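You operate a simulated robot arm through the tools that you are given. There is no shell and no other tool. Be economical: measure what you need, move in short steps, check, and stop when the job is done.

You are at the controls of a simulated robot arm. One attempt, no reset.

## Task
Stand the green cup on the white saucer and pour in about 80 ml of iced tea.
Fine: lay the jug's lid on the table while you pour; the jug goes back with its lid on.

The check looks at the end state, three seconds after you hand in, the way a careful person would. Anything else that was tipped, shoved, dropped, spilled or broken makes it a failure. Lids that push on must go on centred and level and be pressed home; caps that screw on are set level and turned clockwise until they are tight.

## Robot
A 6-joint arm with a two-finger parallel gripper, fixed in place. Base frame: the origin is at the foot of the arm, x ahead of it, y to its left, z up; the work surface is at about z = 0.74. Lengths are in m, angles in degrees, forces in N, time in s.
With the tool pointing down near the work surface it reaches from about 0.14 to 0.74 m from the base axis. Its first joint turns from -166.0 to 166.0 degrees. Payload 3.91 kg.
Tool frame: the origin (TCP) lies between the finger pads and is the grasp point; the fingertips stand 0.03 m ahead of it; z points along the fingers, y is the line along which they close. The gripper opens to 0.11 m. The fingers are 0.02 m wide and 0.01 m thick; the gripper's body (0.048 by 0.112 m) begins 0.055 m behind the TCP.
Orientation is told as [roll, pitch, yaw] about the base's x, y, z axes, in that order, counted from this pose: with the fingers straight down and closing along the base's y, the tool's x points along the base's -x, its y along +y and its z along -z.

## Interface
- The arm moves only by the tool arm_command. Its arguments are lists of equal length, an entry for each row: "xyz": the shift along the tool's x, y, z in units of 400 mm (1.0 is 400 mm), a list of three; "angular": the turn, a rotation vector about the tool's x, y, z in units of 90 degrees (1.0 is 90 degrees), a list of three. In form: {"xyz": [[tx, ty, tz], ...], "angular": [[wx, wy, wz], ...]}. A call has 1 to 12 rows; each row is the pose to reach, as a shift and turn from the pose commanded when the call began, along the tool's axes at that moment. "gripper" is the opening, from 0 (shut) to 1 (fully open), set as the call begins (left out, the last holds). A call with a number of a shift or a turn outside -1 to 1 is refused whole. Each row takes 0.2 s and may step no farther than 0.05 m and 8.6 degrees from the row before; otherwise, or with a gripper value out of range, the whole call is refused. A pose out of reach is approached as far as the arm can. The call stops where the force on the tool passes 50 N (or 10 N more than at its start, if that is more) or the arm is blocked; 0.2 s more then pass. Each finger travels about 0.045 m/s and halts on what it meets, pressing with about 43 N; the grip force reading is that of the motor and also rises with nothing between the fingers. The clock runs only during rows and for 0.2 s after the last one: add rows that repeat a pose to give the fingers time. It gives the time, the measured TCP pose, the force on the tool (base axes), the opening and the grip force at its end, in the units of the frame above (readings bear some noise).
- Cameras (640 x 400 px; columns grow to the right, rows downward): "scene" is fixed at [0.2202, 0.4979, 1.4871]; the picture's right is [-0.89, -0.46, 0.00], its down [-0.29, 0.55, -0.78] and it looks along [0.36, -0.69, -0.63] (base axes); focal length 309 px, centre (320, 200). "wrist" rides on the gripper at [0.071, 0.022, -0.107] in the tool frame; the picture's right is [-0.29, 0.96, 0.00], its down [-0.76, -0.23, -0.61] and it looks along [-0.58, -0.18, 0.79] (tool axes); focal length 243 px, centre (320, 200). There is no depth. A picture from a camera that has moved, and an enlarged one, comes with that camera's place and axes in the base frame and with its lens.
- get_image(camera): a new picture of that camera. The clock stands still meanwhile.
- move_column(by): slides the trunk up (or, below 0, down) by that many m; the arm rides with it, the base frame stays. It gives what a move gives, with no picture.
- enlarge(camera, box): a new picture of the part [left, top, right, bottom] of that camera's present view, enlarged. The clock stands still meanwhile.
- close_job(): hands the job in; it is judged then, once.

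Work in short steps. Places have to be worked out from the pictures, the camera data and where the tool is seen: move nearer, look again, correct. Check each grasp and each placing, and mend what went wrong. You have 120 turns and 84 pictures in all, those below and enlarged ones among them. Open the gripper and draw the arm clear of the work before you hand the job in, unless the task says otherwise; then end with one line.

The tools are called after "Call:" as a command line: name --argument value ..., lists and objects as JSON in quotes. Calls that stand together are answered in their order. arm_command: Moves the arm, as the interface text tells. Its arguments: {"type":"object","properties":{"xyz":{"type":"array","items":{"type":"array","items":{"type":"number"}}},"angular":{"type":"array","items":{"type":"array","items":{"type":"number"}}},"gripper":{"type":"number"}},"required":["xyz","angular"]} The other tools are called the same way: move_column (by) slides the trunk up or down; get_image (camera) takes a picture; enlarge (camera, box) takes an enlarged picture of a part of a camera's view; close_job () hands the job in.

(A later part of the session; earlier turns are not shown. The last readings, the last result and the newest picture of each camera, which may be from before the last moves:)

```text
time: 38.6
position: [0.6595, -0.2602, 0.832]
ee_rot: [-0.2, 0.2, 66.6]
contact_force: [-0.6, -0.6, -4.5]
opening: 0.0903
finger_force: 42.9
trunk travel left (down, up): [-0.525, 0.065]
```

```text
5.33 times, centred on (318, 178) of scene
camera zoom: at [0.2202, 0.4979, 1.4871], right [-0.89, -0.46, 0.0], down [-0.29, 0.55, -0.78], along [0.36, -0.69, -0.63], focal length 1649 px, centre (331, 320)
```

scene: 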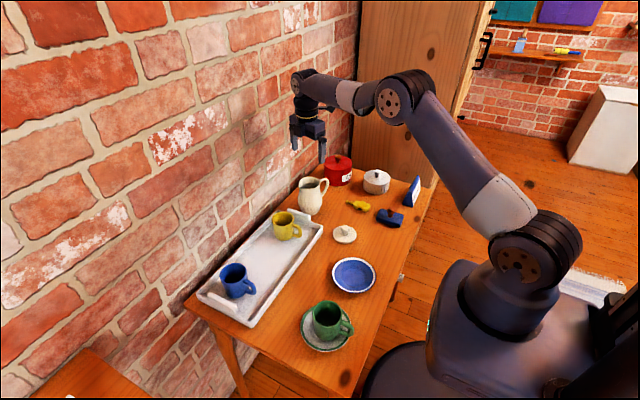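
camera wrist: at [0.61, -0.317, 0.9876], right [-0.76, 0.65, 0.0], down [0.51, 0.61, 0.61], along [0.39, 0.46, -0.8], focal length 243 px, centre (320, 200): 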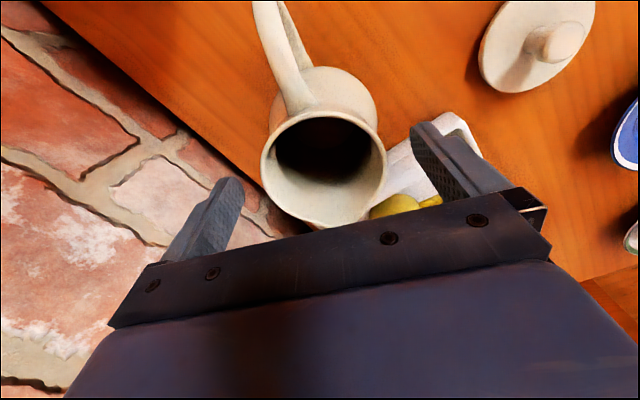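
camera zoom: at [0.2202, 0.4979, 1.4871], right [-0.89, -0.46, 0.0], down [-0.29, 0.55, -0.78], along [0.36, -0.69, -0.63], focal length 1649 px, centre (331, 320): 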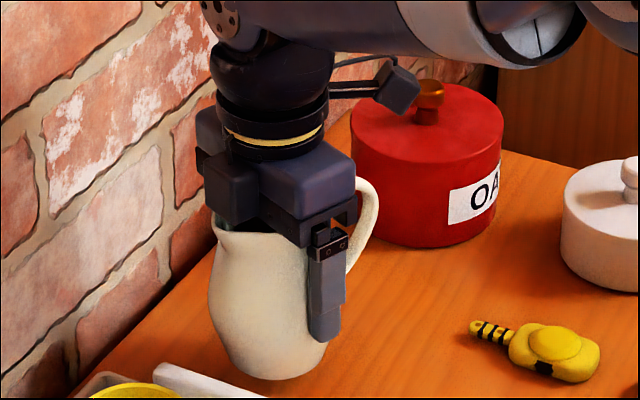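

The hold is firm (about 4.5 N of weight). Lifting higher, then carrying gently to the staging point (0.39,0.03,0.95) while yawing so the spout points +y.

Call:
arm_command --xyz '[[0, 0, -0.06], [0, 0, -0.12], [0, 0, -0.18], [0, 0, -0.24], [0, 0, -0.3], [0, 0, -0.3]]' --angular '[[0, 0, 0], [0, 0, 0], [0, 0, 0], [0, 0, 0], [0, 0, 0], [0, 0, 0]]' --gripper 0

Call:
arm_command --xyz '[[-0.018, 0.041, 0], [-0.054, 0.124, 0], [-0.09, 0.206, 0], [-0.127, 0.288, 0], [-0.163, 0.371, 0], [-0.199, 0.453, 0], [-0.235, 0.535, 0], [-0.271, 0.618, 0], [-0.307, 0.7, 0], [-0.344, 0.783, 0], [-0.38, 0.865, 0], [-0.398, 0.906, 0]]' --angular '[[0, 0, -0.0217], [0, 0, -0.0433], [0, 0, -0.065], [0, 0, -0.0867], [0, 0, -0.1083], [0, 0, -0.13], [0, 0, -0.1517], [0, 0, -0.1733], [0, 0, -0.195], [0, 0, -0.2167], [0, 0, -0.2383], [0, 0, -0.26]]' --gripper 0

Call:
get_image --camera "wrist"

Call:
get_image --camera "scene"

```text
time: 40.0
position: [0.6587, -0.2605, 0.9514]
ee_rot: [-0.1, 0.3, 66.6]
contact_force: [-0.2, -0.9, -5.0]
opening: 0.09
finger_force: 42.4
trunk travel left (down, up): [-0.525, 0.065]
```

```text
time: 42.6
position: [0.3882, 0.0308, 0.9509]
ee_rot: [-0.1, 0.3, 90.0]
contact_force: [0.8, 0.2, -4.4]
opening: 0.0902
finger_force: 42.5
trunk travel left (down, up): [-0.525, 0.065]
```

```text
44 pictures are left
camera wrist: at [0.3655, -0.04, 1.0582], right [-0.96, 0.29, 0.0], down [0.23, 0.76, 0.6], along [0.18, 0.58, -0.8], focal length 243 px, centre (320, 200)
```

wrist: 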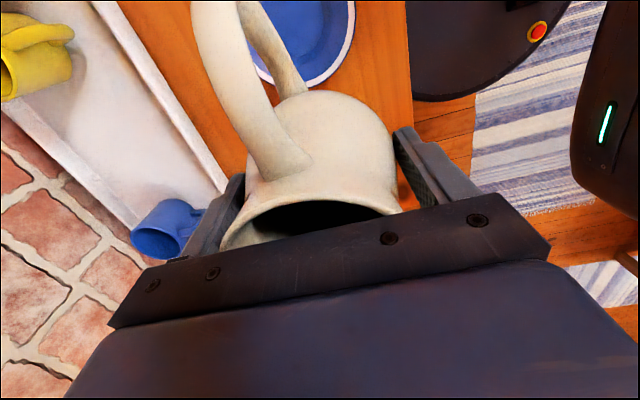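

```text
43 pictures are left
```

scene: 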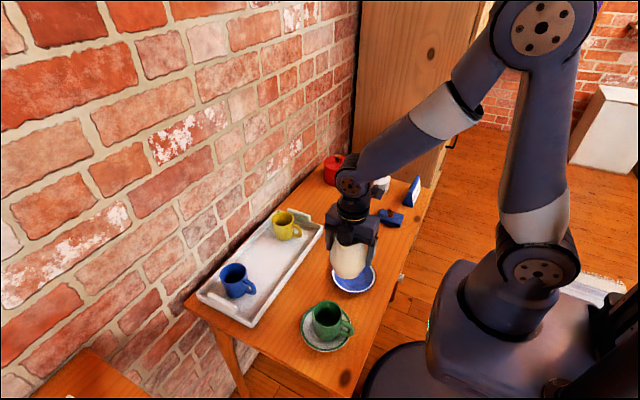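

The jug is staged with its spout toward +y. I'm tilting 30° (below pour onset) while moving near the pour position, and checking the arm can reach it.

Call:
arm_command --xyz '[[-0.013, -0.001, 0.025], [-0.026, -0.002, 0.05], [-0.039, -0.003, 0.075], [-0.052, -0.004, 0.1], [-0.065, -0.005, 0.1275], [-0.065, -0.005, 0.1275]]' --angular '[[0, 0.0667, 0], [0, 0.1333, 0], [0, 0.2, 0], [0, 0.2667, 0], [0, 0.3333, 0], [0, 0.3333, 0]]' --gripper 0

Call:
get_image --camera "wrist"

Call:
get_image --camera "scene"

```text
time: 44.0
position: [0.3908, 0.0564, 0.8985]
ee_rot: [-0.1, 30.4, 90.0]
contact_force: [0.2, 0.2, -3.8]
opening: 0.09
finger_force: 42.6
trunk travel left (down, up): [-0.525, 0.065]
```

```text
42 pictures are left
camera wrist: at [0.369, 0.0484, 1.0282], right [-0.96, 0.25, -0.15], down [0.23, 0.96, 0.14], along [0.18, 0.1, -0.98], focal length 243 px, centre (320, 200)
```

wrist: 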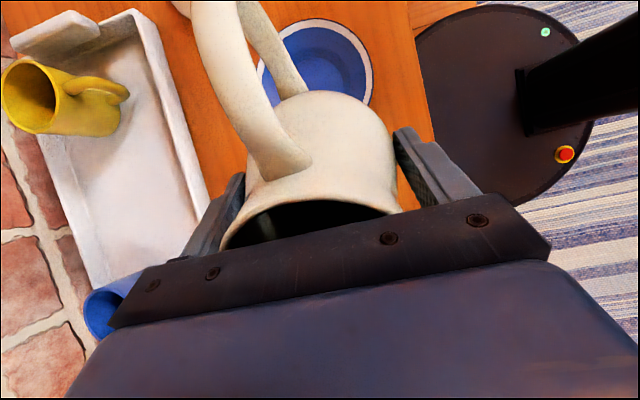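

```text
41 pictures are left
```

scene: 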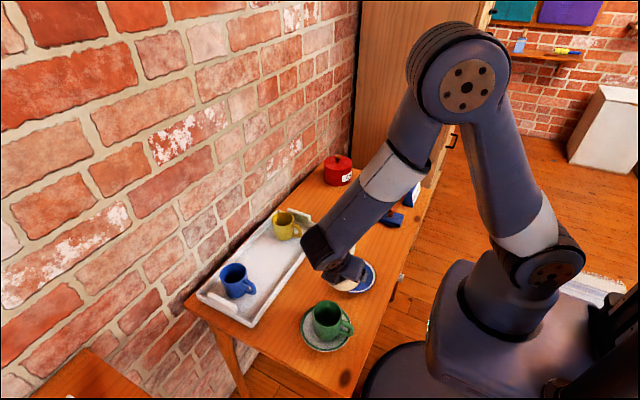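

The pose was reached, the jug hasn't slipped, and the scene camera still sees the cup. I'm lowering to z≈0.863 and tilting to 42°, just around pour onset.

Call:
arm_command --xyz '[[-0.015, 0, 0.025], [-0.03, 0, 0.05], [-0.046, 0, 0.0745], [-0.046, 0, 0.0745]]' --angular '[[0, 0.044, 0], [0, 0.089, 0], [0, 0.1333, 0], [0, 0.1333, 0]]' --gripper 0

Call:
enlarge --camera "scene" --box '[280, 240, 390, 360]'

```text
time: 45.0
position: [0.3906, 0.0552, 0.8647]
ee_rot: [-0.1, 42.5, 89.9]
contact_force: [-0.4, -0.9, -4.3]
opening: 0.09
finger_force: 43.0
trunk travel left (down, up): [-0.525, 0.065]
```

```text
3.33 times, centred on (335, 300) of scene
camera zoom: at [0.2202, 0.4979, 1.4871], right [-0.89, -0.46, 0.0], down [-0.29, 0.55, -0.78], along [0.36, -0.69, -0.63], focal length 1031 px, centre (270, -133)
```

zoom: 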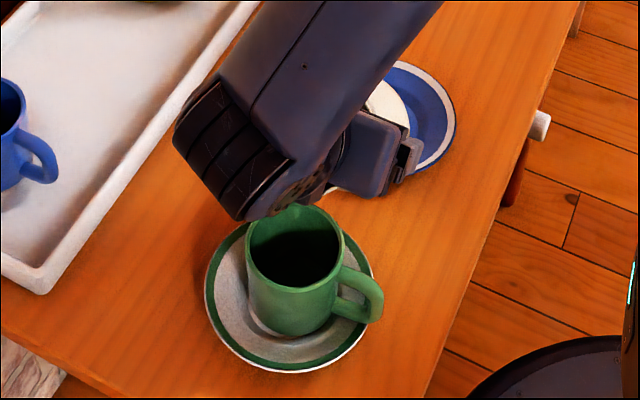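

At 42° I see no sign of tea flowing (force about -4.3 N). Tilting to 48° and holding briefly.

Call:
arm_command --xyz '[[0, 0, 0], [0, 0, 0], [0, 0, 0], [0, 0, 0], [0, 0, 0]]' --angular '[[0, 0.033, 0], [0, 0.0667, 0], [0, 0.0667, 0], [0, 0.0667, 0], [0, 0.0667, 0]]' --gripper 0

Call:
enlarge --camera "scene" --box '[290, 260, 380, 350]'

Call:
get_image --camera "wrist"

```text
time: 46.2
position: [0.3907, 0.0553, 0.8645]
ee_rot: [-0.1, 48.3, 89.9]
contact_force: [-0.9, -0.1, -4.2]
opening: 0.0903
finger_force: 43.3
trunk travel left (down, up): [-0.525, 0.065]
```

```text
4.44 times, centred on (335, 305) of scene
camera zoom: at [0.2202, 0.4979, 1.4871], right [-0.89, -0.46, 0.0], down [-0.29, 0.55, -0.78], along [0.36, -0.69, -0.63], focal length 1374 px, centre (253, -267)
```

zoom: 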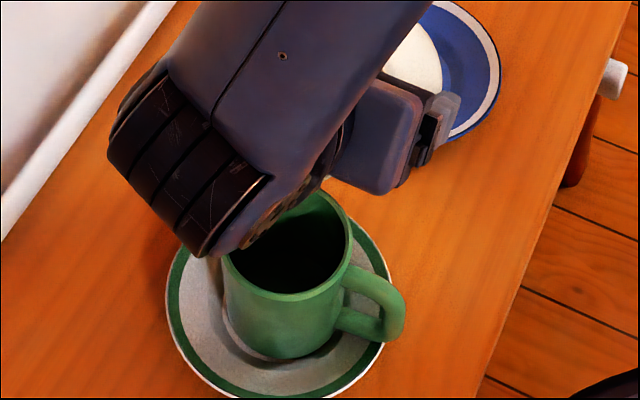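

```text
38 pictures are left
camera wrist: at [0.369, 0.0885, 0.9893], right [-0.96, 0.19, -0.22], down [0.23, 0.96, -0.16], along [0.18, -0.21, -0.96], focal length 243 px, centre (320, 200)
```

wrist: 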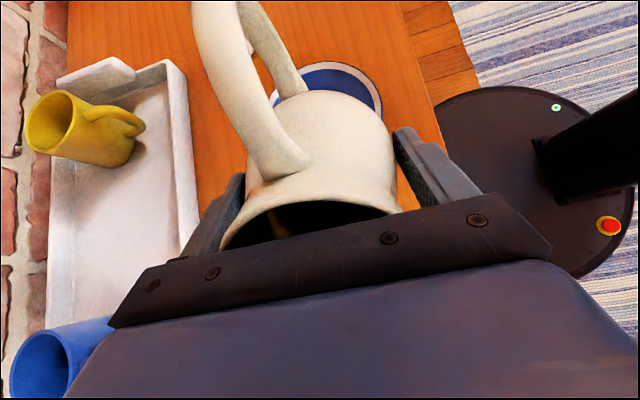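

No tea yet in the visible part of the cup. Tilting to 53° and holding.

Call:
arm_command --xyz '[[0, 0, 0], [0, 0, 0], [0, 0, 0], [0, 0, 0], [0, 0, 0]]' --angular '[[0, 0.028, 0], [0, 0.055, 0], [0, 0.055, 0], [0, 0.055, 0], [0, 0.055, 0]]' --gripper 0

Call:
enlarge --camera "scene" --box '[305, 285, 355, 325]'

Call:
enlarge --camera "wrist" --box '[200, 180, 420, 260]'

```text
time: 47.4
position: [0.3907, 0.0552, 0.8644]
ee_rot: [-0.2, 53.2, 89.8]
contact_force: [0.4, 0.4, -3.9]
opening: 0.0902
finger_force: 43.3
trunk travel left (down, up): [-0.525, 0.065]
```

```text
10.00 times, centred on (330, 305) of scene
camera zoom: at [0.2202, 0.4979, 1.4871], right [-0.89, -0.46, 0.0], down [-0.29, 0.55, -0.78], along [0.36, -0.69, -0.63], focal length 3092 px, centre (220, -850)
```

zoom: 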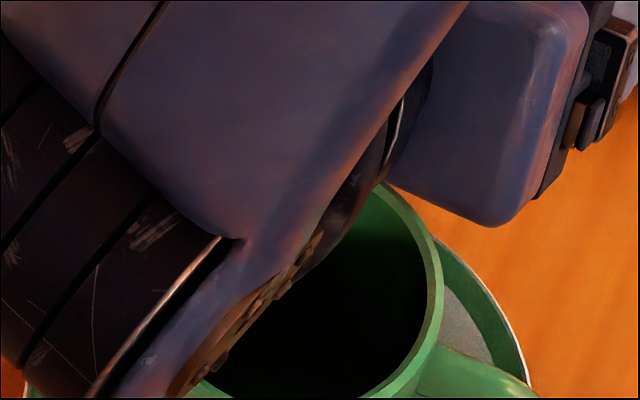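

```text
2.91 times, centred on (310, 220) of wrist
camera zoom: at [0.3692, 0.0993, 0.9858], right [-0.96, 0.17, -0.23], down [0.23, 0.94, -0.24], along [0.18, -0.29, -0.94], focal length 706 px, centre (349, 142)
```

zoom: 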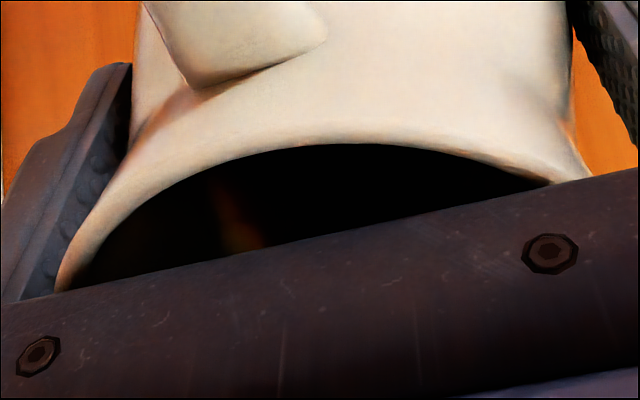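

The cup interior is shadowed. I'll average several force readings here to sense any loss of weight.

Call:
arm_command --xyz '[[0, 0, 0]]' --angular '[[0, 0, 0]]'

Call:
arm_command --xyz '[[0, 0, 0]]' --angular '[[0, 0, 0]]'

Call:
arm_command --xyz '[[0, 0, 0]]' --angular '[[0, 0, 0]]'

Call:
arm_command --xyz '[[0, 0, 0]]' --angular '[[0, 0, 0]]'

Call:
arm_command --xyz '[[0, 0, 0]]' --angular '[[0, 0, 0]]'

Call:
arm_command --xyz '[[0, 0, 0]]' --angular '[[0, 0, 0]]'

```text
time: 47.8
position: [0.39, 0.0559, 0.8645]
ee_rot: [-0.2, 53.1, 89.8]
contact_force: [-0.1, -1.0, -4.2]
opening: 0.0901
finger_force: 43.0
trunk travel left (down, up): [-0.525, 0.065]
```

```text
time: 48.2
position: [0.3921, 0.0558, 0.8648]
ee_rot: [-0.2, 53.2, 89.8]
contact_force: [-0.1, 0.1, -6.0]
opening: 0.0899
finger_force: 43.4
trunk travel left (down, up): [-0.525, 0.065]
```

```text
time: 48.6
position: [0.391, 0.0557, 0.8643]
ee_rot: [-0.2, 53.2, 89.9]
contact_force: [0.3, -0.2, -6.1]
opening: 0.0902
finger_force: 43.5
trunk travel left (down, up): [-0.525, 0.065]
```

```text
time: 49.0
position: [0.3912, 0.0562, 0.8651]
ee_rot: [0.0, 53.1, 89.7]
contact_force: [0.0, -0.3, -5.1]
opening: 0.0899
finger_force: 43.0
trunk travel left (down, up): [-0.525, 0.065]
```

```text
time: 49.4
position: [0.3911, 0.0557, 0.8646]
ee_rot: [-0.3, 53.2, 89.8]
contact_force: [-0.1, -0.1, -3.9]
opening: 0.0901
finger_force: 43.0
trunk travel left (down, up): [-0.525, 0.065]
```

```text
time: 49.8
position: [0.3912, 0.0557, 0.8639]
ee_rot: [-0.2, 53.1, 89.9]
contact_force: [0.3, 0.1, -4.7]
opening: 0.0901
finger_force: 43.1
trunk travel left (down, up): [-0.525, 0.065]
```

Noise is about 0.8 N, so weight won't tell much. I'm tilting back to about 37° and looking into the cup with the scene camera.

Call:
arm_command --xyz '[[0, 0, 0], [0, 0, 0], [0, 0, 0], [0, 0, 0]]' --angular '[[0, -0.06, 0], [0, -0.12, 0], [0, -0.18, 0], [0, -0.18, 0]]'

Call:
enlarge --camera "scene" --box '[300, 290, 364, 340]'

```text
time: 50.8
position: [0.391, 0.0564, 0.8648]
ee_rot: [-0.1, 37.1, 89.9]
contact_force: [-0.1, -0.3, -4.5]
opening: 0.0901
finger_force: 43.2
trunk travel left (down, up): [-0.525, 0.065]
```

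```text
8.00 times, centred on (332, 315) of scene
camera zoom: at [0.2202, 0.4979, 1.4871], right [-0.89, -0.46, 0.0], down [-0.29, 0.55, -0.78], along [0.36, -0.69, -0.63], focal length 2474 px, centre (224, -720)
```

zoom: 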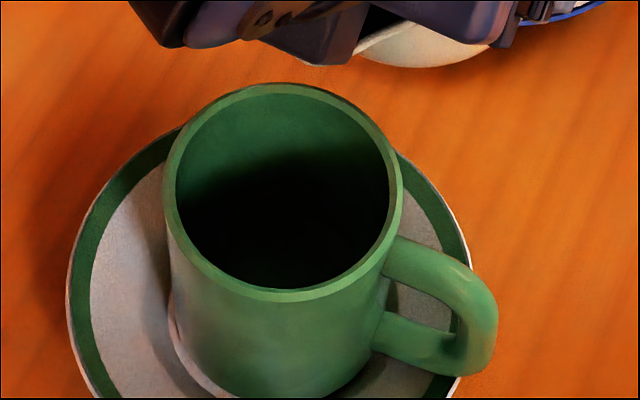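

It looks still empty (only shadow). Tilting to 57° and holding about 1 s, then back to look.

Call:
arm_command --xyz '[[0, 0, 0], [0, 0, 0], [0, 0, 0], [0, 0, 0], [0, 0, 0], [0, 0, 0], [0, 0, 0]]' --angular '[[0, 0.08, 0], [0, 0.16, 0], [0, 0.2, 0], [0, 0.222, 0], [0, 0.222, 0], [0, 0.222, 0], [0, 0.222, 0]]'

Call:
enlarge --camera "scene" --box '[300, 280, 364, 330]'

Call:
arm_command --xyz '[[0, 0, 0], [0, 0, 0], [0, 0, 0], [0, 0, 0]]' --angular '[[0, -0.08, 0], [0, -0.16, 0], [0, -0.222, 0], [0, -0.222, 0]]'

Call:
enlarge --camera "scene" --box '[300, 290, 364, 340]'

```text
time: 52.4
position: [0.3908, 0.0553, 0.8647]
ee_rot: [-0.2, 57.0, 89.8]
contact_force: [-0.1, -0.1, -4.5]
opening: 0.0902
finger_force: 42.5
trunk travel left (down, up): [-0.525, 0.065]
```

```text
8.00 times, centred on (332, 305) of scene
camera zoom: at [0.2202, 0.4979, 1.4871], right [-0.89, -0.46, 0.0], down [-0.29, 0.55, -0.78], along [0.36, -0.69, -0.63], focal length 2474 px, centre (224, -640)
```

zoom: 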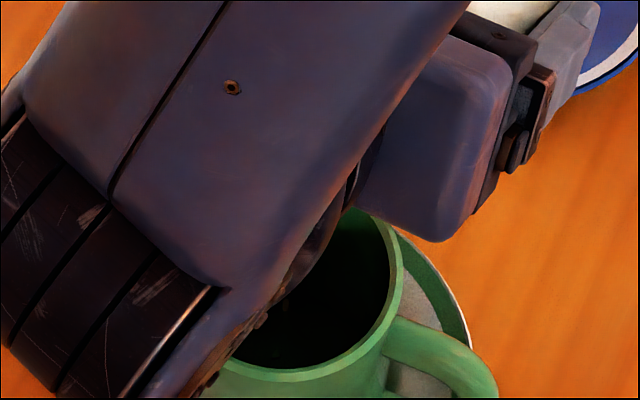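

```text
time: 53.4
position: [0.3912, 0.0562, 0.864]
ee_rot: [-0.1, 37.1, 90.0]
contact_force: [-0.6, 0.1, -4.4]
opening: 0.0901
finger_force: 43.1
trunk travel left (down, up): [-0.525, 0.065]
```

```text
8.00 times, centred on (332, 315) of scene
camera zoom: at [0.2202, 0.4979, 1.4871], right [-0.89, -0.46, 0.0], down [-0.29, 0.55, -0.78], along [0.36, -0.69, -0.63], focal length 2474 px, centre (224, -720)
```

zoom: 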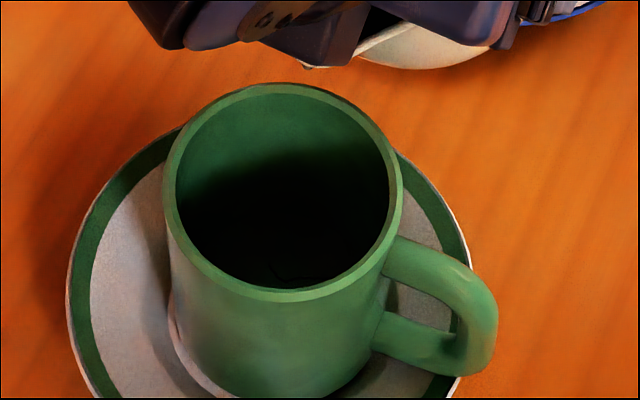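

There's a hint of change at the cup bottom. Another increment: tilt to 61°, hold, return and look.

Call:
arm_command --xyz '[[0, 0, 0], [0, 0, 0], [0, 0, 0], [0, 0, 0], [0, 0, 0], [0, 0, 0], [0, 0, 0]]' --angular '[[0, 0.08, 0], [0, 0.16, 0], [0, 0.24, 0], [0, 0.266, 0], [0, 0.266, 0], [0, 0.266, 0], [0, 0.266, 0]]'

Call:
enlarge --camera "scene" --box '[300, 280, 364, 330]'

Call:
arm_command --xyz '[[0, 0, 0], [0, 0, 0], [0, 0, 0], [0, 0, 0], [0, 0, 0]]' --angular '[[0, -0.08, 0], [0, -0.16, 0], [0, -0.24, 0], [0, -0.266, 0], [0, -0.266, 0]]'

Call:
enlarge --camera "scene" --box '[300, 290, 364, 340]'

```text
time: 55.0
position: [0.391, 0.0564, 0.8634]
ee_rot: [-0.1, 61.1, 89.8]
contact_force: [1.4, 0.6, -4.9]
opening: 0.0902
finger_force: 42.7
trunk travel left (down, up): [-0.525, 0.065]
```

```text
8.00 times, centred on (332, 305) of scene
camera zoom: at [0.2202, 0.4979, 1.4871], right [-0.89, -0.46, 0.0], down [-0.29, 0.55, -0.78], along [0.36, -0.69, -0.63], focal length 2474 px, centre (224, -640)
```

zoom: 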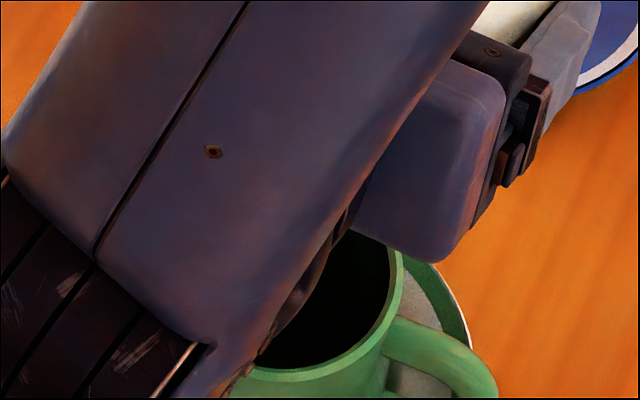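

```text
time: 56.2
position: [0.3905, 0.0571, 0.8652]
ee_rot: [0.0, 37.1, 89.8]
contact_force: [-0.1, 0.1, -5.6]
opening: 0.09
finger_force: 43.3
trunk travel left (down, up): [-0.525, 0.065]
```

```text
8.00 times, centred on (332, 315) of scene
camera zoom: at [0.2202, 0.4979, 1.4871], right [-0.89, -0.46, 0.0], down [-0.29, 0.55, -0.78], along [0.36, -0.69, -0.63], focal length 2474 px, centre (224, -720)
```

zoom: 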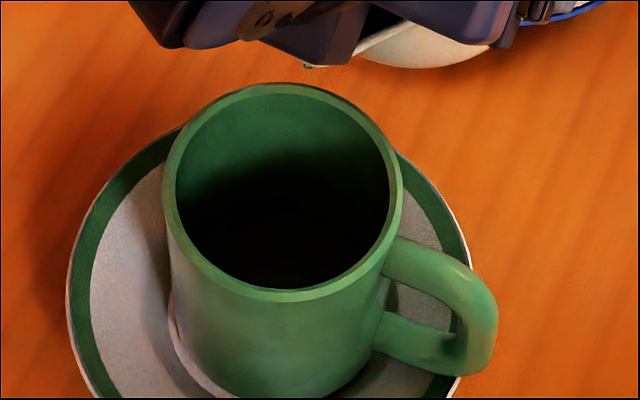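

I'll zoom tightly into the cup interior to find a tea edge.

Call:
enlarge --camera "scene" --box '[316, 306, 340, 326]'

```text
16.00 times, centred on (328, 316) of scene
camera zoom: at [0.2202, 0.4979, 1.4871], right [-0.89, -0.46, 0.0], down [-0.29, 0.55, -0.78], along [0.36, -0.69, -0.63], focal length 4947 px, centre (192, -1656)
```

zoom: 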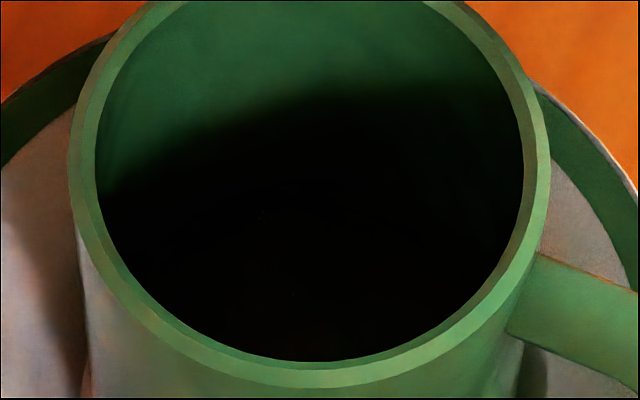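

A faint arc at row ~200 matches the bare cup floor (80 ml would put the edge near row 124), so nothing has been poured yet. Next: tilt to 66°, hold, return, and zoom.

Call:
arm_command --xyz '[[0, 0, 0], [0, 0, 0], [0, 0, 0], [0, 0, 0], [0, 0, 0], [0, 0, 0], [0, 0, 0], [0, 0, 0]]' --angular '[[0, 0.08, 0], [0, 0.16, 0], [0, 0.24, 0], [0, 0.29, 0], [0, 0.322, 0], [0, 0.322, 0], [0, 0.322, 0], [0, 0.322, 0]]'

Call:
arm_command --xyz '[[0, 0, 0], [0, 0, 0], [0, 0, 0], [0, 0, 0], [0, 0, 0]]' --angular '[[0, -0.08, 0], [0, -0.16, 0], [0, -0.24, 0], [0, -0.322, 0], [0, -0.322, 0]]'

Call:
enlarge --camera "scene" --box '[316, 306, 340, 326]'

```text
time: 58.0
position: [0.3913, 0.056, 0.8647]
ee_rot: [-0.1, 66.1, 89.9]
contact_force: [-0.3, 0.8, -4.4]
opening: 0.0898
finger_force: 43.1
trunk travel left (down, up): [-0.525, 0.065]
```

```text
time: 59.2
position: [0.3912, 0.0552, 0.8637]
ee_rot: [-0.2, 36.9, 89.8]
contact_force: [0.7, 0.2, -4.6]
opening: 0.09
finger_force: 42.8
trunk travel left (down, up): [-0.525, 0.065]
```

```text
16.00 times, centred on (328, 316) of scene
camera zoom: at [0.2202, 0.4979, 1.4871], right [-0.89, -0.46, 0.0], down [-0.29, 0.55, -0.78], along [0.36, -0.69, -0.63], focal length 4947 px, centre (192, -1656)
```

zoom: 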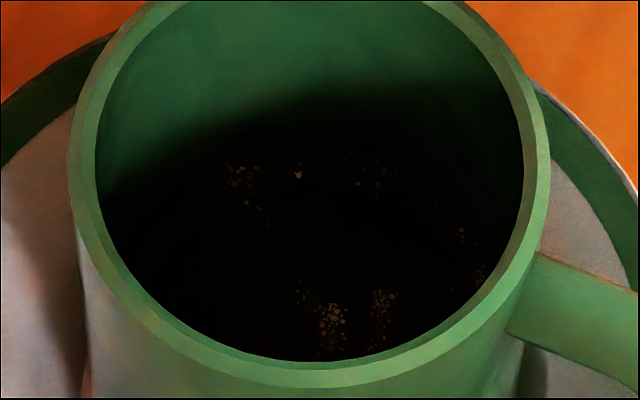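

Bubbles now show tea in the cup, with the surface edge near row 170, so I judge about 30–40 ml. Returning to 66° for a longer hold to see whether it had stopped flowing.

Call:
arm_command --xyz '[[0, 0, 0], [0, 0, 0], [0, 0, 0], [0, 0, 0], [0, 0, 0], [0, 0, 0], [0, 0, 0], [0, 0, 0], [0, 0, 0]]' --angular '[[0, 0.08, 0], [0, 0.16, 0], [0, 0.24, 0], [0, 0.29, 0], [0, 0.326, 0], [0, 0.326, 0], [0, 0.326, 0], [0, 0.326, 0], [0, 0.326, 0]]'

Call:
arm_command --xyz '[[0, 0, 0], [0, 0, 0], [0, 0, 0], [0, 0, 0], [0, 0, 0], [0, 0, 0], [0, 0, 0]]' --angular '[[0, -0.08, 0], [0, -0.16, 0], [0, -0.24, 0], [0, -0.322, 0], [0, -0.322, 0], [0, -0.322, 0], [0, -0.322, 0]]'

Call:
enlarge --camera "scene" --box '[316, 306, 340, 326]'

```text
time: 61.2
position: [0.391, 0.0557, 0.8646]
ee_rot: [-0.2, 66.4, 89.7]
contact_force: [-0.5, 0.9, -4.2]
opening: 0.0902
finger_force: 43.3
trunk travel left (down, up): [-0.525, 0.065]
```

```text
time: 62.8
position: [0.3912, 0.0568, 0.8639]
ee_rot: [-0.3, 37.4, 89.8]
contact_force: [-1.2, 0.4, -4.3]
opening: 0.0902
finger_force: 43.1
trunk travel left (down, up): [-0.525, 0.065]
```

```text
16.00 times, centred on (328, 316) of scene
camera zoom: at [0.2202, 0.4979, 1.4871], right [-0.89, -0.46, 0.0], down [-0.29, 0.55, -0.78], along [0.36, -0.69, -0.63], focal length 4947 px, centre (192, -1656)
```

zoom: 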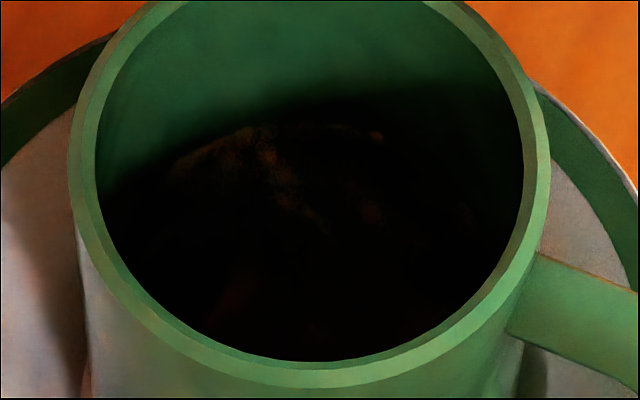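

The tea's far edge now sits near row 125, so I estimate about 60–75 ml. To measure better, I'll bring the jug upright and back it off so the arm's shadow leaves the cup.

Call:
arm_command --xyz '[[0.02, 0, 0.0], [0.08, 0, 0.0], [0.16, 0, 0.001], [0.24, 0, 0.001], [0.31, 0, 0.002], [0.375, 0, 0.002], [0.375, 0, 0.002]]' --angular '[[0, -0.07, 0], [0, -0.14, 0], [0, -0.21, 0], [0, -0.28, 0], [0, -0.35, 0], [0, -0.413, 0], [0, -0.413, 0]]'

Call:
enlarge --camera "scene" --box '[312, 300, 344, 326]'

Call:
get_image --camera "scene"

```text
time: 64.4
position: [0.3909, -0.0644, 0.9555]
ee_rot: [-0.2, 0.2, 89.9]
contact_force: [-0.4, 0.1, -3.9]
opening: 0.09
finger_force: 43.1
trunk travel left (down, up): [-0.525, 0.065]
```

```text
15.38 times, centred on (328, 313) of scene
camera zoom: at [0.2202, 0.4979, 1.4871], right [-0.89, -0.46, 0.0], down [-0.29, 0.55, -0.78], along [0.36, -0.69, -0.63], focal length 4757 px, centre (197, -1538)
```

zoom: 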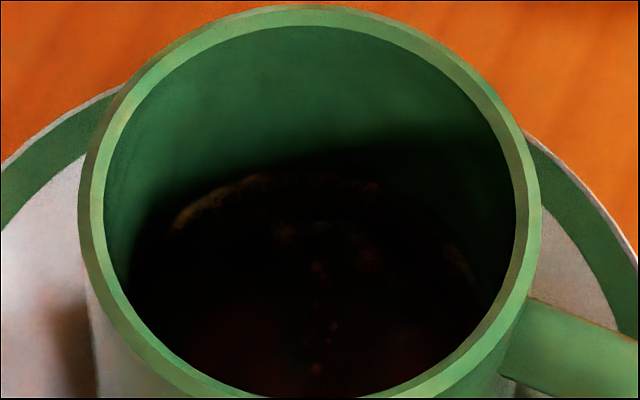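

```text
26 pictures are left
```

scene: 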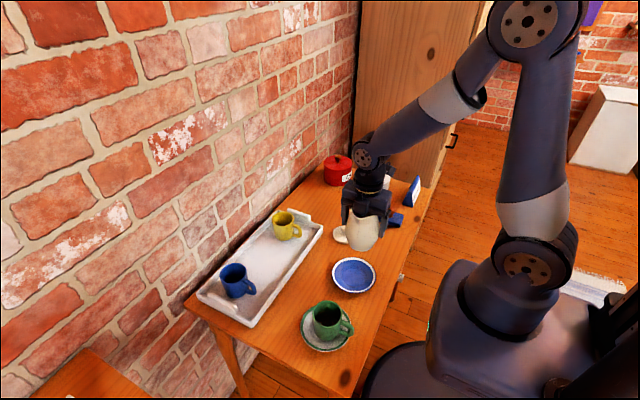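

A clear view now: the tea surface lies about 40–41 mm below the rim, giving a depth of about 19–22 mm, or about 60–70 ml. I'll add one short splash, so returning to the pour pose.

Call:
arm_command --xyz '[[-0.05, 0, 0.038], [-0.1, 0, 0.076], [-0.15, 0, 0.114], [-0.2, 0, 0.152], [-0.25, 0, 0.19], [-0.301, 0, 0.2275], [-0.301, 0, 0.2275]]' --angular '[[0, 0.068, 0], [0, 0.137, 0], [0, 0.205, 0], [0, 0.274, 0], [0, 0.342, 0], [0, 0.411, 0], [0, 0.411, 0]]'

Call:
arm_command --xyz '[[0, 0, 0], [0, 0, 0], [0, 0, 0], [0, 0, 0], [0, 0, 0], [0, 0, 0]]' --angular '[[0, 0.08, 0], [0, 0.16, 0], [0, 0.24, 0], [0, 0.29, 0], [0, 0.326, 0], [0, 0.326, 0]]'

Call:
arm_command --xyz '[[0, 0, 0], [0, 0, 0], [0, 0, 0], [0, 0, 0], [0, 0, 0]]' --angular '[[0, -0.08, 0], [0, -0.16, 0], [0, -0.24, 0], [0, -0.322, 0], [0, -0.322, 0]]'

Call:
arm_command --xyz '[[0.02, 0, 0.0], [0.08, 0, 0.0], [0.16, 0, 0.001], [0.24, 0, 0.001], [0.31, 0, 0.002], [0.375, 0, 0.002], [0.375, 0, 0.002]]' --angular '[[0, -0.07, 0], [0, -0.14, 0], [0, -0.21, 0], [0, -0.28, 0], [0, -0.35, 0], [0, -0.415, 0], [0, -0.415, 0]]'

Call:
enlarge --camera "scene" --box '[312, 300, 344, 326]'

```text
time: 66.0
position: [0.3907, 0.0572, 0.8637]
ee_rot: [-0.1, 37.3, 89.9]
contact_force: [-0.3, 0.1, -4.0]
opening: 0.0899
finger_force: 42.5
trunk travel left (down, up): [-0.525, 0.065]
```

```text
time: 67.4
position: [0.3906, 0.0571, 0.8631]
ee_rot: [-0.3, 66.6, 89.8]
contact_force: [-0.1, -0.3, -4.3]
opening: 0.0904
finger_force: 43.1
trunk travel left (down, up): [-0.525, 0.065]
```

```text
time: 68.6
position: [0.3908, 0.0577, 0.8645]
ee_rot: [-0.1, 37.5, 89.9]
contact_force: [0.5, -0.6, -4.4]
opening: 0.0899
finger_force: 43.2
trunk travel left (down, up): [-0.525, 0.065]
```

```text
time: 70.2
position: [0.3903, -0.0635, 0.9544]
ee_rot: [-0.2, 0.2, 89.9]
contact_force: [0.5, -0.7, -4.3]
opening: 0.0902
finger_force: 42.8
trunk travel left (down, up): [-0.525, 0.065]
```

```text
15.38 times, centred on (328, 313) of scene
camera zoom: at [0.2202, 0.4979, 1.4871], right [-0.89, -0.46, 0.0], down [-0.29, 0.55, -0.78], along [0.36, -0.69, -0.63], focal length 4757 px, centre (197, -1538)
```

zoom: 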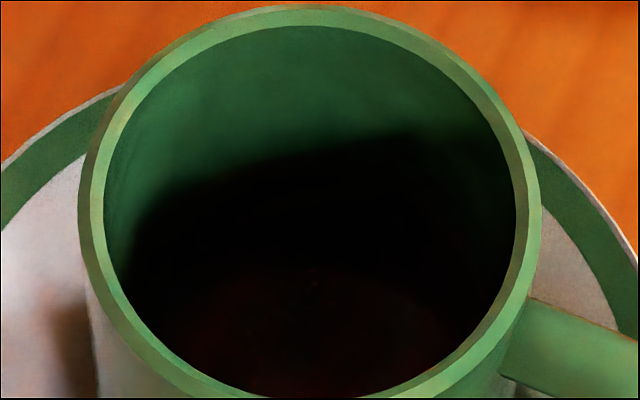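

The foam is gone and the edge is dark from this side. I'll look into the cup from another side with the wrist camera, still holding the jug upright.

Call:
arm_command --xyz '[[-0.03, -0.055, 0], [-0.08, -0.15, 0], [-0.13, -0.24, 0], [-0.18, -0.335, 0], [-0.23, -0.43, 0], [-0.259, -0.48, 0], [-0.259, -0.48, 0]]' --angular '[[0, 0, 0], [0, 0, 0], [0, 0, 0], [0, 0, 0], [0, 0, 0], [0, 0, 0], [0, 0, 0]]'

Call:
get_image --camera "wrist"

Call:
enlarge --camera "wrist" --box '[460, 100, 540, 160]'

Call:
enlarge --camera "scene" --box '[312, 300, 344, 326]'

```text
time: 71.8
position: [0.5835, 0.0407, 0.9534]
ee_rot: [-0.1, 0.2, 90.0]
contact_force: [0.3, 0.0, -3.8]
opening: 0.09
finger_force: 43.4
trunk travel left (down, up): [-0.525, 0.065]
```

```text
24 pictures are left
camera wrist: at [0.5611, -0.0297, 1.0614], right [-0.96, 0.29, 0.0], down [0.23, 0.76, 0.6], along [0.18, 0.58, -0.8], focal length 243 px, centre (320, 200)
```

wrist: 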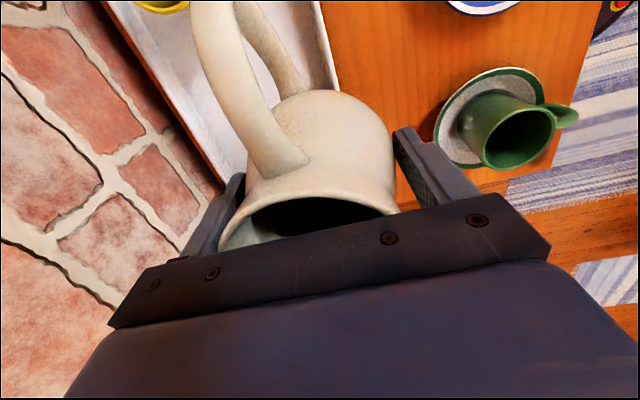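

```text
6.67 times, centred on (500, 130) of wrist
camera zoom: at [0.5611, -0.0297, 1.0614], right [-0.96, 0.29, 0.0], down [0.23, 0.76, 0.6], along [0.18, 0.58, -0.8], focal length 1618 px, centre (-880, 667)
```

zoom: 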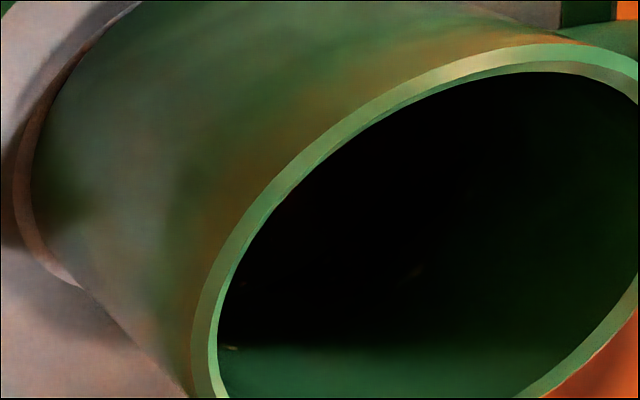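

```text
15.38 times, centred on (328, 313) of scene
camera zoom: at [0.2202, 0.4979, 1.4871], right [-0.89, -0.46, 0.0], down [-0.29, 0.55, -0.78], along [0.36, -0.69, -0.63], focal length 4757 px, centre (197, -1538)
```

zoom: 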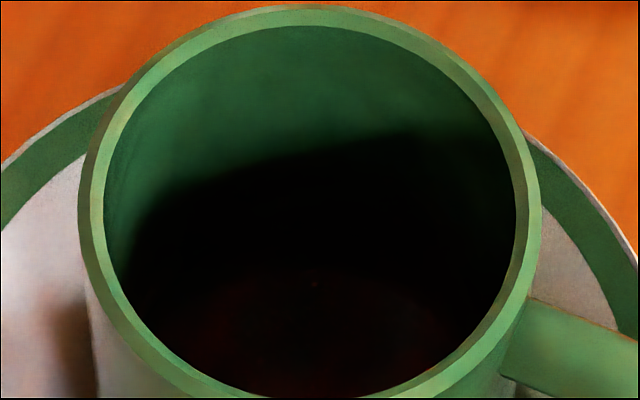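

Tiny foam specks mark the surface. I'll zoom closer on the far wall for the tea line, and sample the jug weight several times.

Call:
enlarge --camera "wrist" --box '[484, 136, 516, 156]'

Call:
arm_command --xyz '[[0, 0, 0]]' --angular '[[0, 0, 0]]'

Call:
arm_command --xyz '[[0, 0, 0]]' --angular '[[0, 0, 0]]'

Call:
arm_command --xyz '[[0, 0, 0]]' --angular '[[0, 0, 0]]'

Call:
arm_command --xyz '[[0, 0, 0]]' --angular '[[0, 0, 0]]'

Call:
arm_command --xyz '[[0, 0, 0]]' --angular '[[0, 0, 0]]'

Call:
arm_command --xyz '[[0, 0, 0]]' --angular '[[0, 0, 0]]'

Call:
arm_command --xyz '[[0, 0, 0]]' --angular '[[0, 0, 0]]'

Call:
arm_command --xyz '[[0, 0, 0]]' --angular '[[0, 0, 0]]'

Call:
arm_command --xyz '[[0, 0, 0]]' --angular '[[0, 0, 0]]'

Call:
arm_command --xyz '[[0, 0, 0]]' --angular '[[0, 0, 0]]'

```text
16.00 times, centred on (500, 146) of wrist
camera zoom: at [0.5611, -0.0297, 1.0614], right [-0.96, 0.29, 0.0], down [0.23, 0.76, 0.6], along [0.18, 0.58, -0.8], focal length 3882 px, centre (-2560, 1064)
```

zoom: 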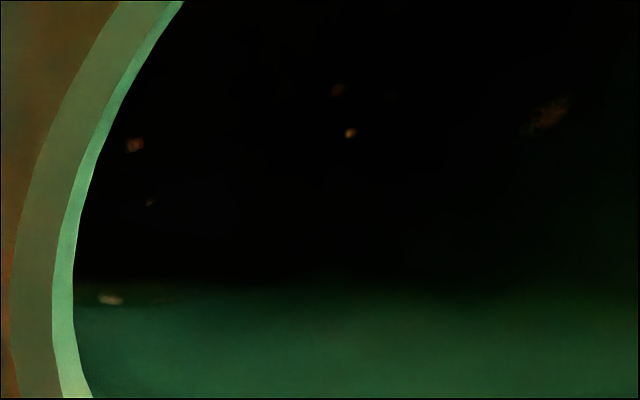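

```text
time: 72.2
position: [0.5824, 0.0399, 0.9536]
ee_rot: [-0.1, 0.2, 90.0]
contact_force: [-0.4, 0.9, -4.1]
opening: 0.0899
finger_force: 43.0
trunk travel left (down, up): [-0.525, 0.065]
```

```text
time: 72.6
position: [0.5845, 0.0404, 0.9532]
ee_rot: [-0.1, 0.2, 90.0]
contact_force: [-0.1, -0.2, -3.6]
opening: 0.0901
finger_force: 43.1
trunk travel left (down, up): [-0.525, 0.065]
```

```text
time: 73.0
position: [0.5827, 0.0412, 0.9529]
ee_rot: [0.0, 0.2, 90.1]
contact_force: [0.0, -0.3, -3.8]
opening: 0.0898
finger_force: 43.1
trunk travel left (down, up): [-0.525, 0.065]
```

```text
time: 73.4
position: [0.583, 0.0397, 0.9536]
ee_rot: [0.0, 0.2, 90.0]
contact_force: [-0.6, 0.7, -3.7]
opening: 0.0901
finger_force: 42.9
trunk travel left (down, up): [-0.525, 0.065]
```

```text
time: 73.8
position: [0.5822, 0.0409, 0.9538]
ee_rot: [-0.1, 0.2, 89.9]
contact_force: [-1.0, -0.7, -3.1]
opening: 0.0898
finger_force: 42.6
trunk travel left (down, up): [-0.525, 0.065]
```

```text
time: 74.2
position: [0.5819, 0.0409, 0.9531]
ee_rot: [0.0, 0.2, 90.1]
contact_force: [-0.1, 0.2, -4.2]
opening: 0.0899
finger_force: 42.8
trunk travel left (down, up): [-0.525, 0.065]
```

```text
time: 74.6
position: [0.583, 0.0409, 0.9534]
ee_rot: [-0.1, 0.3, 90.0]
contact_force: [0.2, 0.2, -3.8]
opening: 0.0901
finger_force: 42.5
trunk travel left (down, up): [-0.525, 0.065]
```

```text
time: 75.0
position: [0.5823, 0.0406, 0.9537]
ee_rot: [-0.1, 0.2, 90.1]
contact_force: [-0.3, -0.6, -3.4]
opening: 0.0901
finger_force: 43.5
trunk travel left (down, up): [-0.525, 0.065]
```

```text
time: 75.4
position: [0.5838, 0.0407, 0.9544]
ee_rot: [-0.1, 0.2, 89.9]
contact_force: [-0.4, 0.3, -4.7]
opening: 0.0899
finger_force: 42.6
trunk travel left (down, up): [-0.525, 0.065]
```

```text
time: 75.8
position: [0.5827, 0.0407, 0.9536]
ee_rot: [-0.1, 0.1, 89.9]
contact_force: [0.0, -0.7, -5.4]
opening: 0.09
finger_force: 42.8
trunk travel left (down, up): [-0.525, 0.065]
```

The mean weight dropped about 0.69 N (about 70 ml ± 24), and with the level geometry that puts the cup near 75–85 ml. That's enough, so I'm carrying the jug back above its place.

Call:
arm_command --xyz '[[0.05, -0.0125, 0], [0.13, -0.0325, 0], [0.21, -0.0526, 0], [0.29, -0.0726, 0], [0.37, -0.0926, 0], [0.45, -0.1126, 0], [0.53, -0.1327, 0], [0.61, -0.1527, 0], [0.69, -0.1727, 0], [0.755, -0.189, 0], [0.755, -0.189, 0]]' --angular '[[0, 0, 0.026], [0, 0, 0.052], [0, 0, 0.078], [0, 0, 0.104], [0, 0, 0.13], [0, 0, 0.156], [0, 0, 0.182], [0, 0, 0.208], [0, 0, 0.234], [0, 0, 0.26], [0, 0, 0.26]]'

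```text
time: 78.2
position: [0.6572, -0.2614, 0.9552]
ee_rot: [0.0, 0.2, 66.5]
contact_force: [-0.1, 0.5, -3.2]
opening: 0.0901
finger_force: 42.5
trunk travel left (down, up): [-0.525, 0.065]
```

Above the original spot. Descending to just above the table, then finely.

Call:
arm_command --xyz '[[-0.001, -0.002, 0.08], [-0.001, -0.002, 0.16], [-0.001, -0.002, 0.24], [-0.001, -0.002, 0.3], [-0.001, -0.002, 0.335], [-0.001, -0.002, 0.335]]' --angular '[[0, 0, 0], [0, 0, 0], [0, 0, 0], [0, 0, 0], [0, 0, 0], [0, 0, 0]]'

Call:
arm_command --xyz '[[0, 0, 0.004], [0, 0, 0.008], [0, 0, 0.012], [0, 0, 0.015]]' --angular '[[0, 0, 0], [0, 0, 0], [0, 0, 0], [0, 0, 0]]'

```text
time: 79.6
position: [0.6592, -0.2624, 0.821]
ee_rot: [-0.2, 0.2, 66.6]
contact_force: [-0.8, -0.7, -3.8]
opening: 0.0899
finger_force: 42.9
trunk travel left (down, up): [-0.525, 0.065]
```

```text
time: 80.6
position: [0.6589, -0.2635, 0.8144]
ee_rot: [-0.2, 0.2, 66.6]
contact_force: [0.5, 0.7, -4.3]
opening: 0.0903
finger_force: 43.3
trunk travel left (down, up): [-0.525, 0.065]
```

Call:
arm_command --xyz '[[0, 0, 0.0025], [0, 0, 0.005]]' --angular '[[0, 0, 0], [0, 0, 0]]'

```text
time: 81.2
position: [0.6593, -0.2618, 0.8153]
ee_rot: [-0.3, 0.1, 66.6]
contact_force: [-2.2, 0.8, 4.2]
opening: 0.09
finger_force: 42.0
trunk travel left (down, up): [-0.525, 0.065]
```

The jug has touched the table (force reversed to +4 N). Opening the fingers, then rising straight up.

Call:
arm_command --xyz '[[0, 0, 0.001], [0, 0, 0.001], [0, 0, 0.001], [0, 0, 0.001], [0, 0, 0.001]]' --angular '[[0, 0, 0], [0, 0, 0], [0, 0, 0], [0, 0, 0], [0, 0, 0]]' --gripper 1

Call:
arm_command --xyz '[[0, 0, -0.06], [0, 0, -0.16], [0, 0, -0.26], [0, 0, -0.36], [0, 0, -0.46], [0, 0, -0.46]]' --angular '[[0, 0, 0], [0, 0, 0], [0, 0, 0], [0, 0, 0], [0, 0, 0], [0, 0, 0]]' --gripper 1

Call:
enlarge --camera "wrist" --box '[260, 0, 400, 165]'

Call:
get_image --camera "scene"

```text
time: 82.4
position: [0.6589, -0.263, 0.8143]
ee_rot: [-0.2, 0.2, 66.6]
contact_force: [-0.1, -0.7, 0.7]
opening: 0.1099
finger_force: 0.0
trunk travel left (down, up): [-0.525, 0.065]
```

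```text
time: 83.8
position: [0.66, -0.2612, 0.9965]
ee_rot: [-0.1, 0.2, 66.7]
contact_force: [0.1, 0.1, -0.7]
opening: 0.1101
finger_force: 0.1
trunk travel left (down, up): [-0.525, 0.065]
```

```text
2.42 times, centred on (330, 82) of wrist
camera zoom: at [0.6107, -0.3173, 1.1048], right [-0.76, 0.65, 0.0], down [0.51, 0.61, 0.61], along [0.39, 0.46, -0.8], focal length 588 px, centre (296, 485)
```

zoom: 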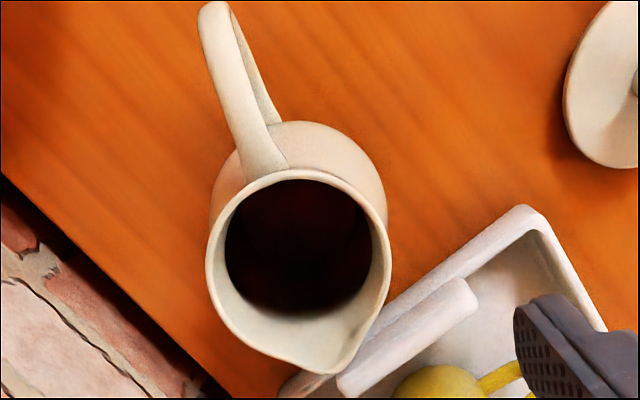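

```text
19 pictures are left
```

scene: 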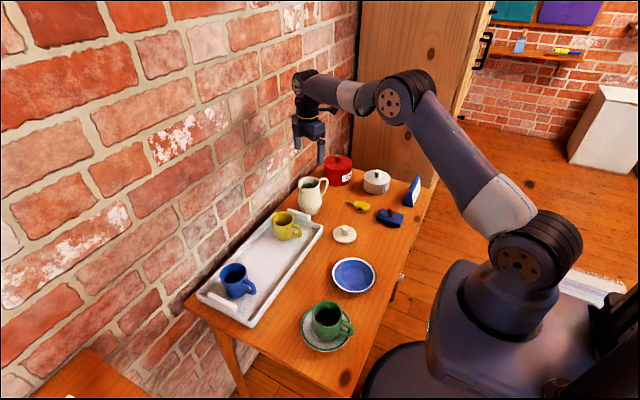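

The jug is upright back on its spot, with its axis at about (0.658,-0.261). Now I fetch the lid: moving above it at (0.491,-0.200) and yawing back to 0.

Call:
arm_command --xyz '[[0.003, 0.045, 0.0], [0.006, 0.09, 0.0], [0.009, 0.135, 0.0], [0.012, 0.18, 0.0], [0.015, 0.225, 0.02], [0.018, 0.27, 0.04], [0.021, 0.315, 0.06], [0.024, 0.36, 0.08], [0.026, 0.405, 0.1], [0.027, 0.4486, 0.116], [0.027, 0.4486, 0.116]]' --angular '[[0, 0, 0.074], [0, 0, 0.148], [0, 0, 0.222], [0, 0, 0.296], [0, 0, 0.37], [0, 0, 0.444], [0, 0, 0.518], [0, 0, 0.592], [0, 0, 0.666], [0, 0, 0.74], [0, 0, 0.74]]' --gripper 0.5

Call:
get_image --camera "wrist"

```text
time: 86.2
position: [0.4902, -0.2008, 0.9514]
ee_rot: [-0.2, -0.1, -0.1]
contact_force: [0.4, -0.3, -0.1]
opening: 0.0551
finger_force: 0.2
trunk travel left (down, up): [-0.525, 0.065]
```

```text
18 pictures are left
camera wrist: at [0.4188, -0.178, 1.0574], right [0.29, 0.96, 0.0], down [0.76, -0.23, 0.61], along [0.58, -0.18, -0.79], focal length 243 px, centre (320, 200)
```

wrist: 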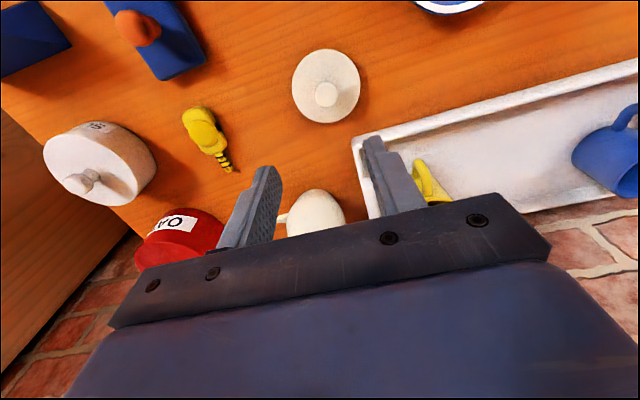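

The knob appears at about (0.487,-0.194), slightly off from where I released it. I'm descending to z=0.83 there for a better look.

Call:
arm_command --xyz '[[0.007, 0.0175, 0.1], [0.007, 0.0175, 0.2], [0.007, 0.0175, 0.28], [0.007, 0.0175, 0.3], [0.007, 0.0175, 0.3]]' --angular '[[0, 0, 0], [0, 0, 0], [0, 0, 0], [0, 0, 0], [0, 0, 0]]' --gripper 0.5

Call:
get_image --camera "wrist"

```text
time: 87.4
position: [0.4877, -0.1937, 0.8313]
ee_rot: [-0.1, -0.1, 0.0]
contact_force: [0.7, -0.2, -0.1]
opening: 0.0549
finger_force: 0.1
trunk travel left (down, up): [-0.525, 0.065]
```

```text
17 pictures are left
camera wrist: at [0.4164, -0.1712, 0.9376], right [0.29, 0.96, 0.0], down [0.76, -0.23, 0.61], along [0.58, -0.18, -0.79], focal length 243 px, centre (320, 200)
```

wrist: 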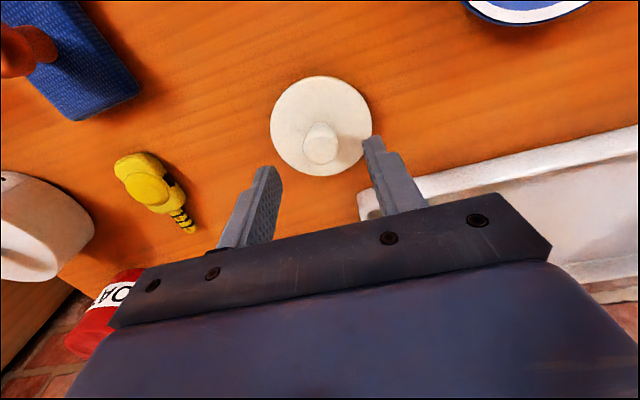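

Comparing with the lid's earlier in-place view, the matching grasp is about (0.491,-0.195). Descending to z≈0.786 and closing.

Call:
arm_command --xyz '[[-0.008, -0.003, 0.05], [-0.008, -0.003, 0.1], [-0.008, -0.003, 0.112], [-0.008, -0.003, 0.112]]' --angular '[[0, 0, 0], [0, 0, 0], [0, 0, 0], [0, 0, 0]]' --gripper 0.5

Call:
arm_command --xyz '[[0, 0, 0], [0, 0, 0], [0, 0, 0], [0, 0, 0], [0, 0, 0]]' --angular '[[0, 0, 0], [0, 0, 0], [0, 0, 0], [0, 0, 0], [0, 0, 0]]' --gripper 0

Call:
arm_command --xyz '[[0, 0, -0.05], [0, 0, -0.15], [0, 0, -0.25], [0, 0, -0.35], [0, 0, -0.45], [0, 0, -0.48], [0, 0, -0.48]]' --angular '[[0, 0, 0], [0, 0, 0], [0, 0, 0], [0, 0, 0], [0, 0, 0], [0, 0, 0], [0, 0, 0]]' --gripper 0

Call:
get_image --camera "wrist"

```text
time: 88.4
position: [0.4915, -0.195, 0.7853]
ee_rot: [-0.2, -0.1, 0.0]
contact_force: [0.5, -0.1, -0.9]
opening: 0.0548
finger_force: 0.1
trunk travel left (down, up): [-0.525, 0.065]
```

```text
time: 89.6
position: [0.4903, -0.1951, 0.7852]
ee_rot: [-0.2, -0.1, 0.0]
contact_force: [-0.2, -0.4, -0.4]
opening: 0.0237
finger_force: 43.1
trunk travel left (down, up): [-0.525, 0.065]
```

```text
time: 91.2
position: [0.4901, -0.1946, 0.9771]
ee_rot: [-0.2, 0.0, 0.0]
contact_force: [0.7, 0.7, -1.0]
opening: 0.0239
finger_force: 42.9
trunk travel left (down, up): [-0.525, 0.065]
```

```text
16 pictures are left
camera wrist: at [0.4192, -0.1709, 1.0846], right [0.29, 0.96, 0.0], down [0.76, -0.23, 0.61], along [0.58, -0.18, -0.79], focal length 243 px, centre (320, 200)
```

wrist: 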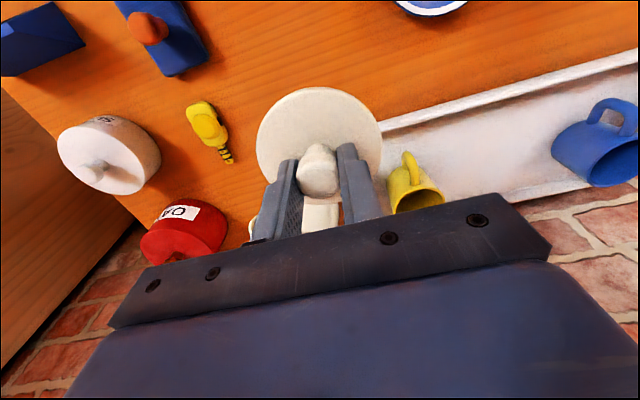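

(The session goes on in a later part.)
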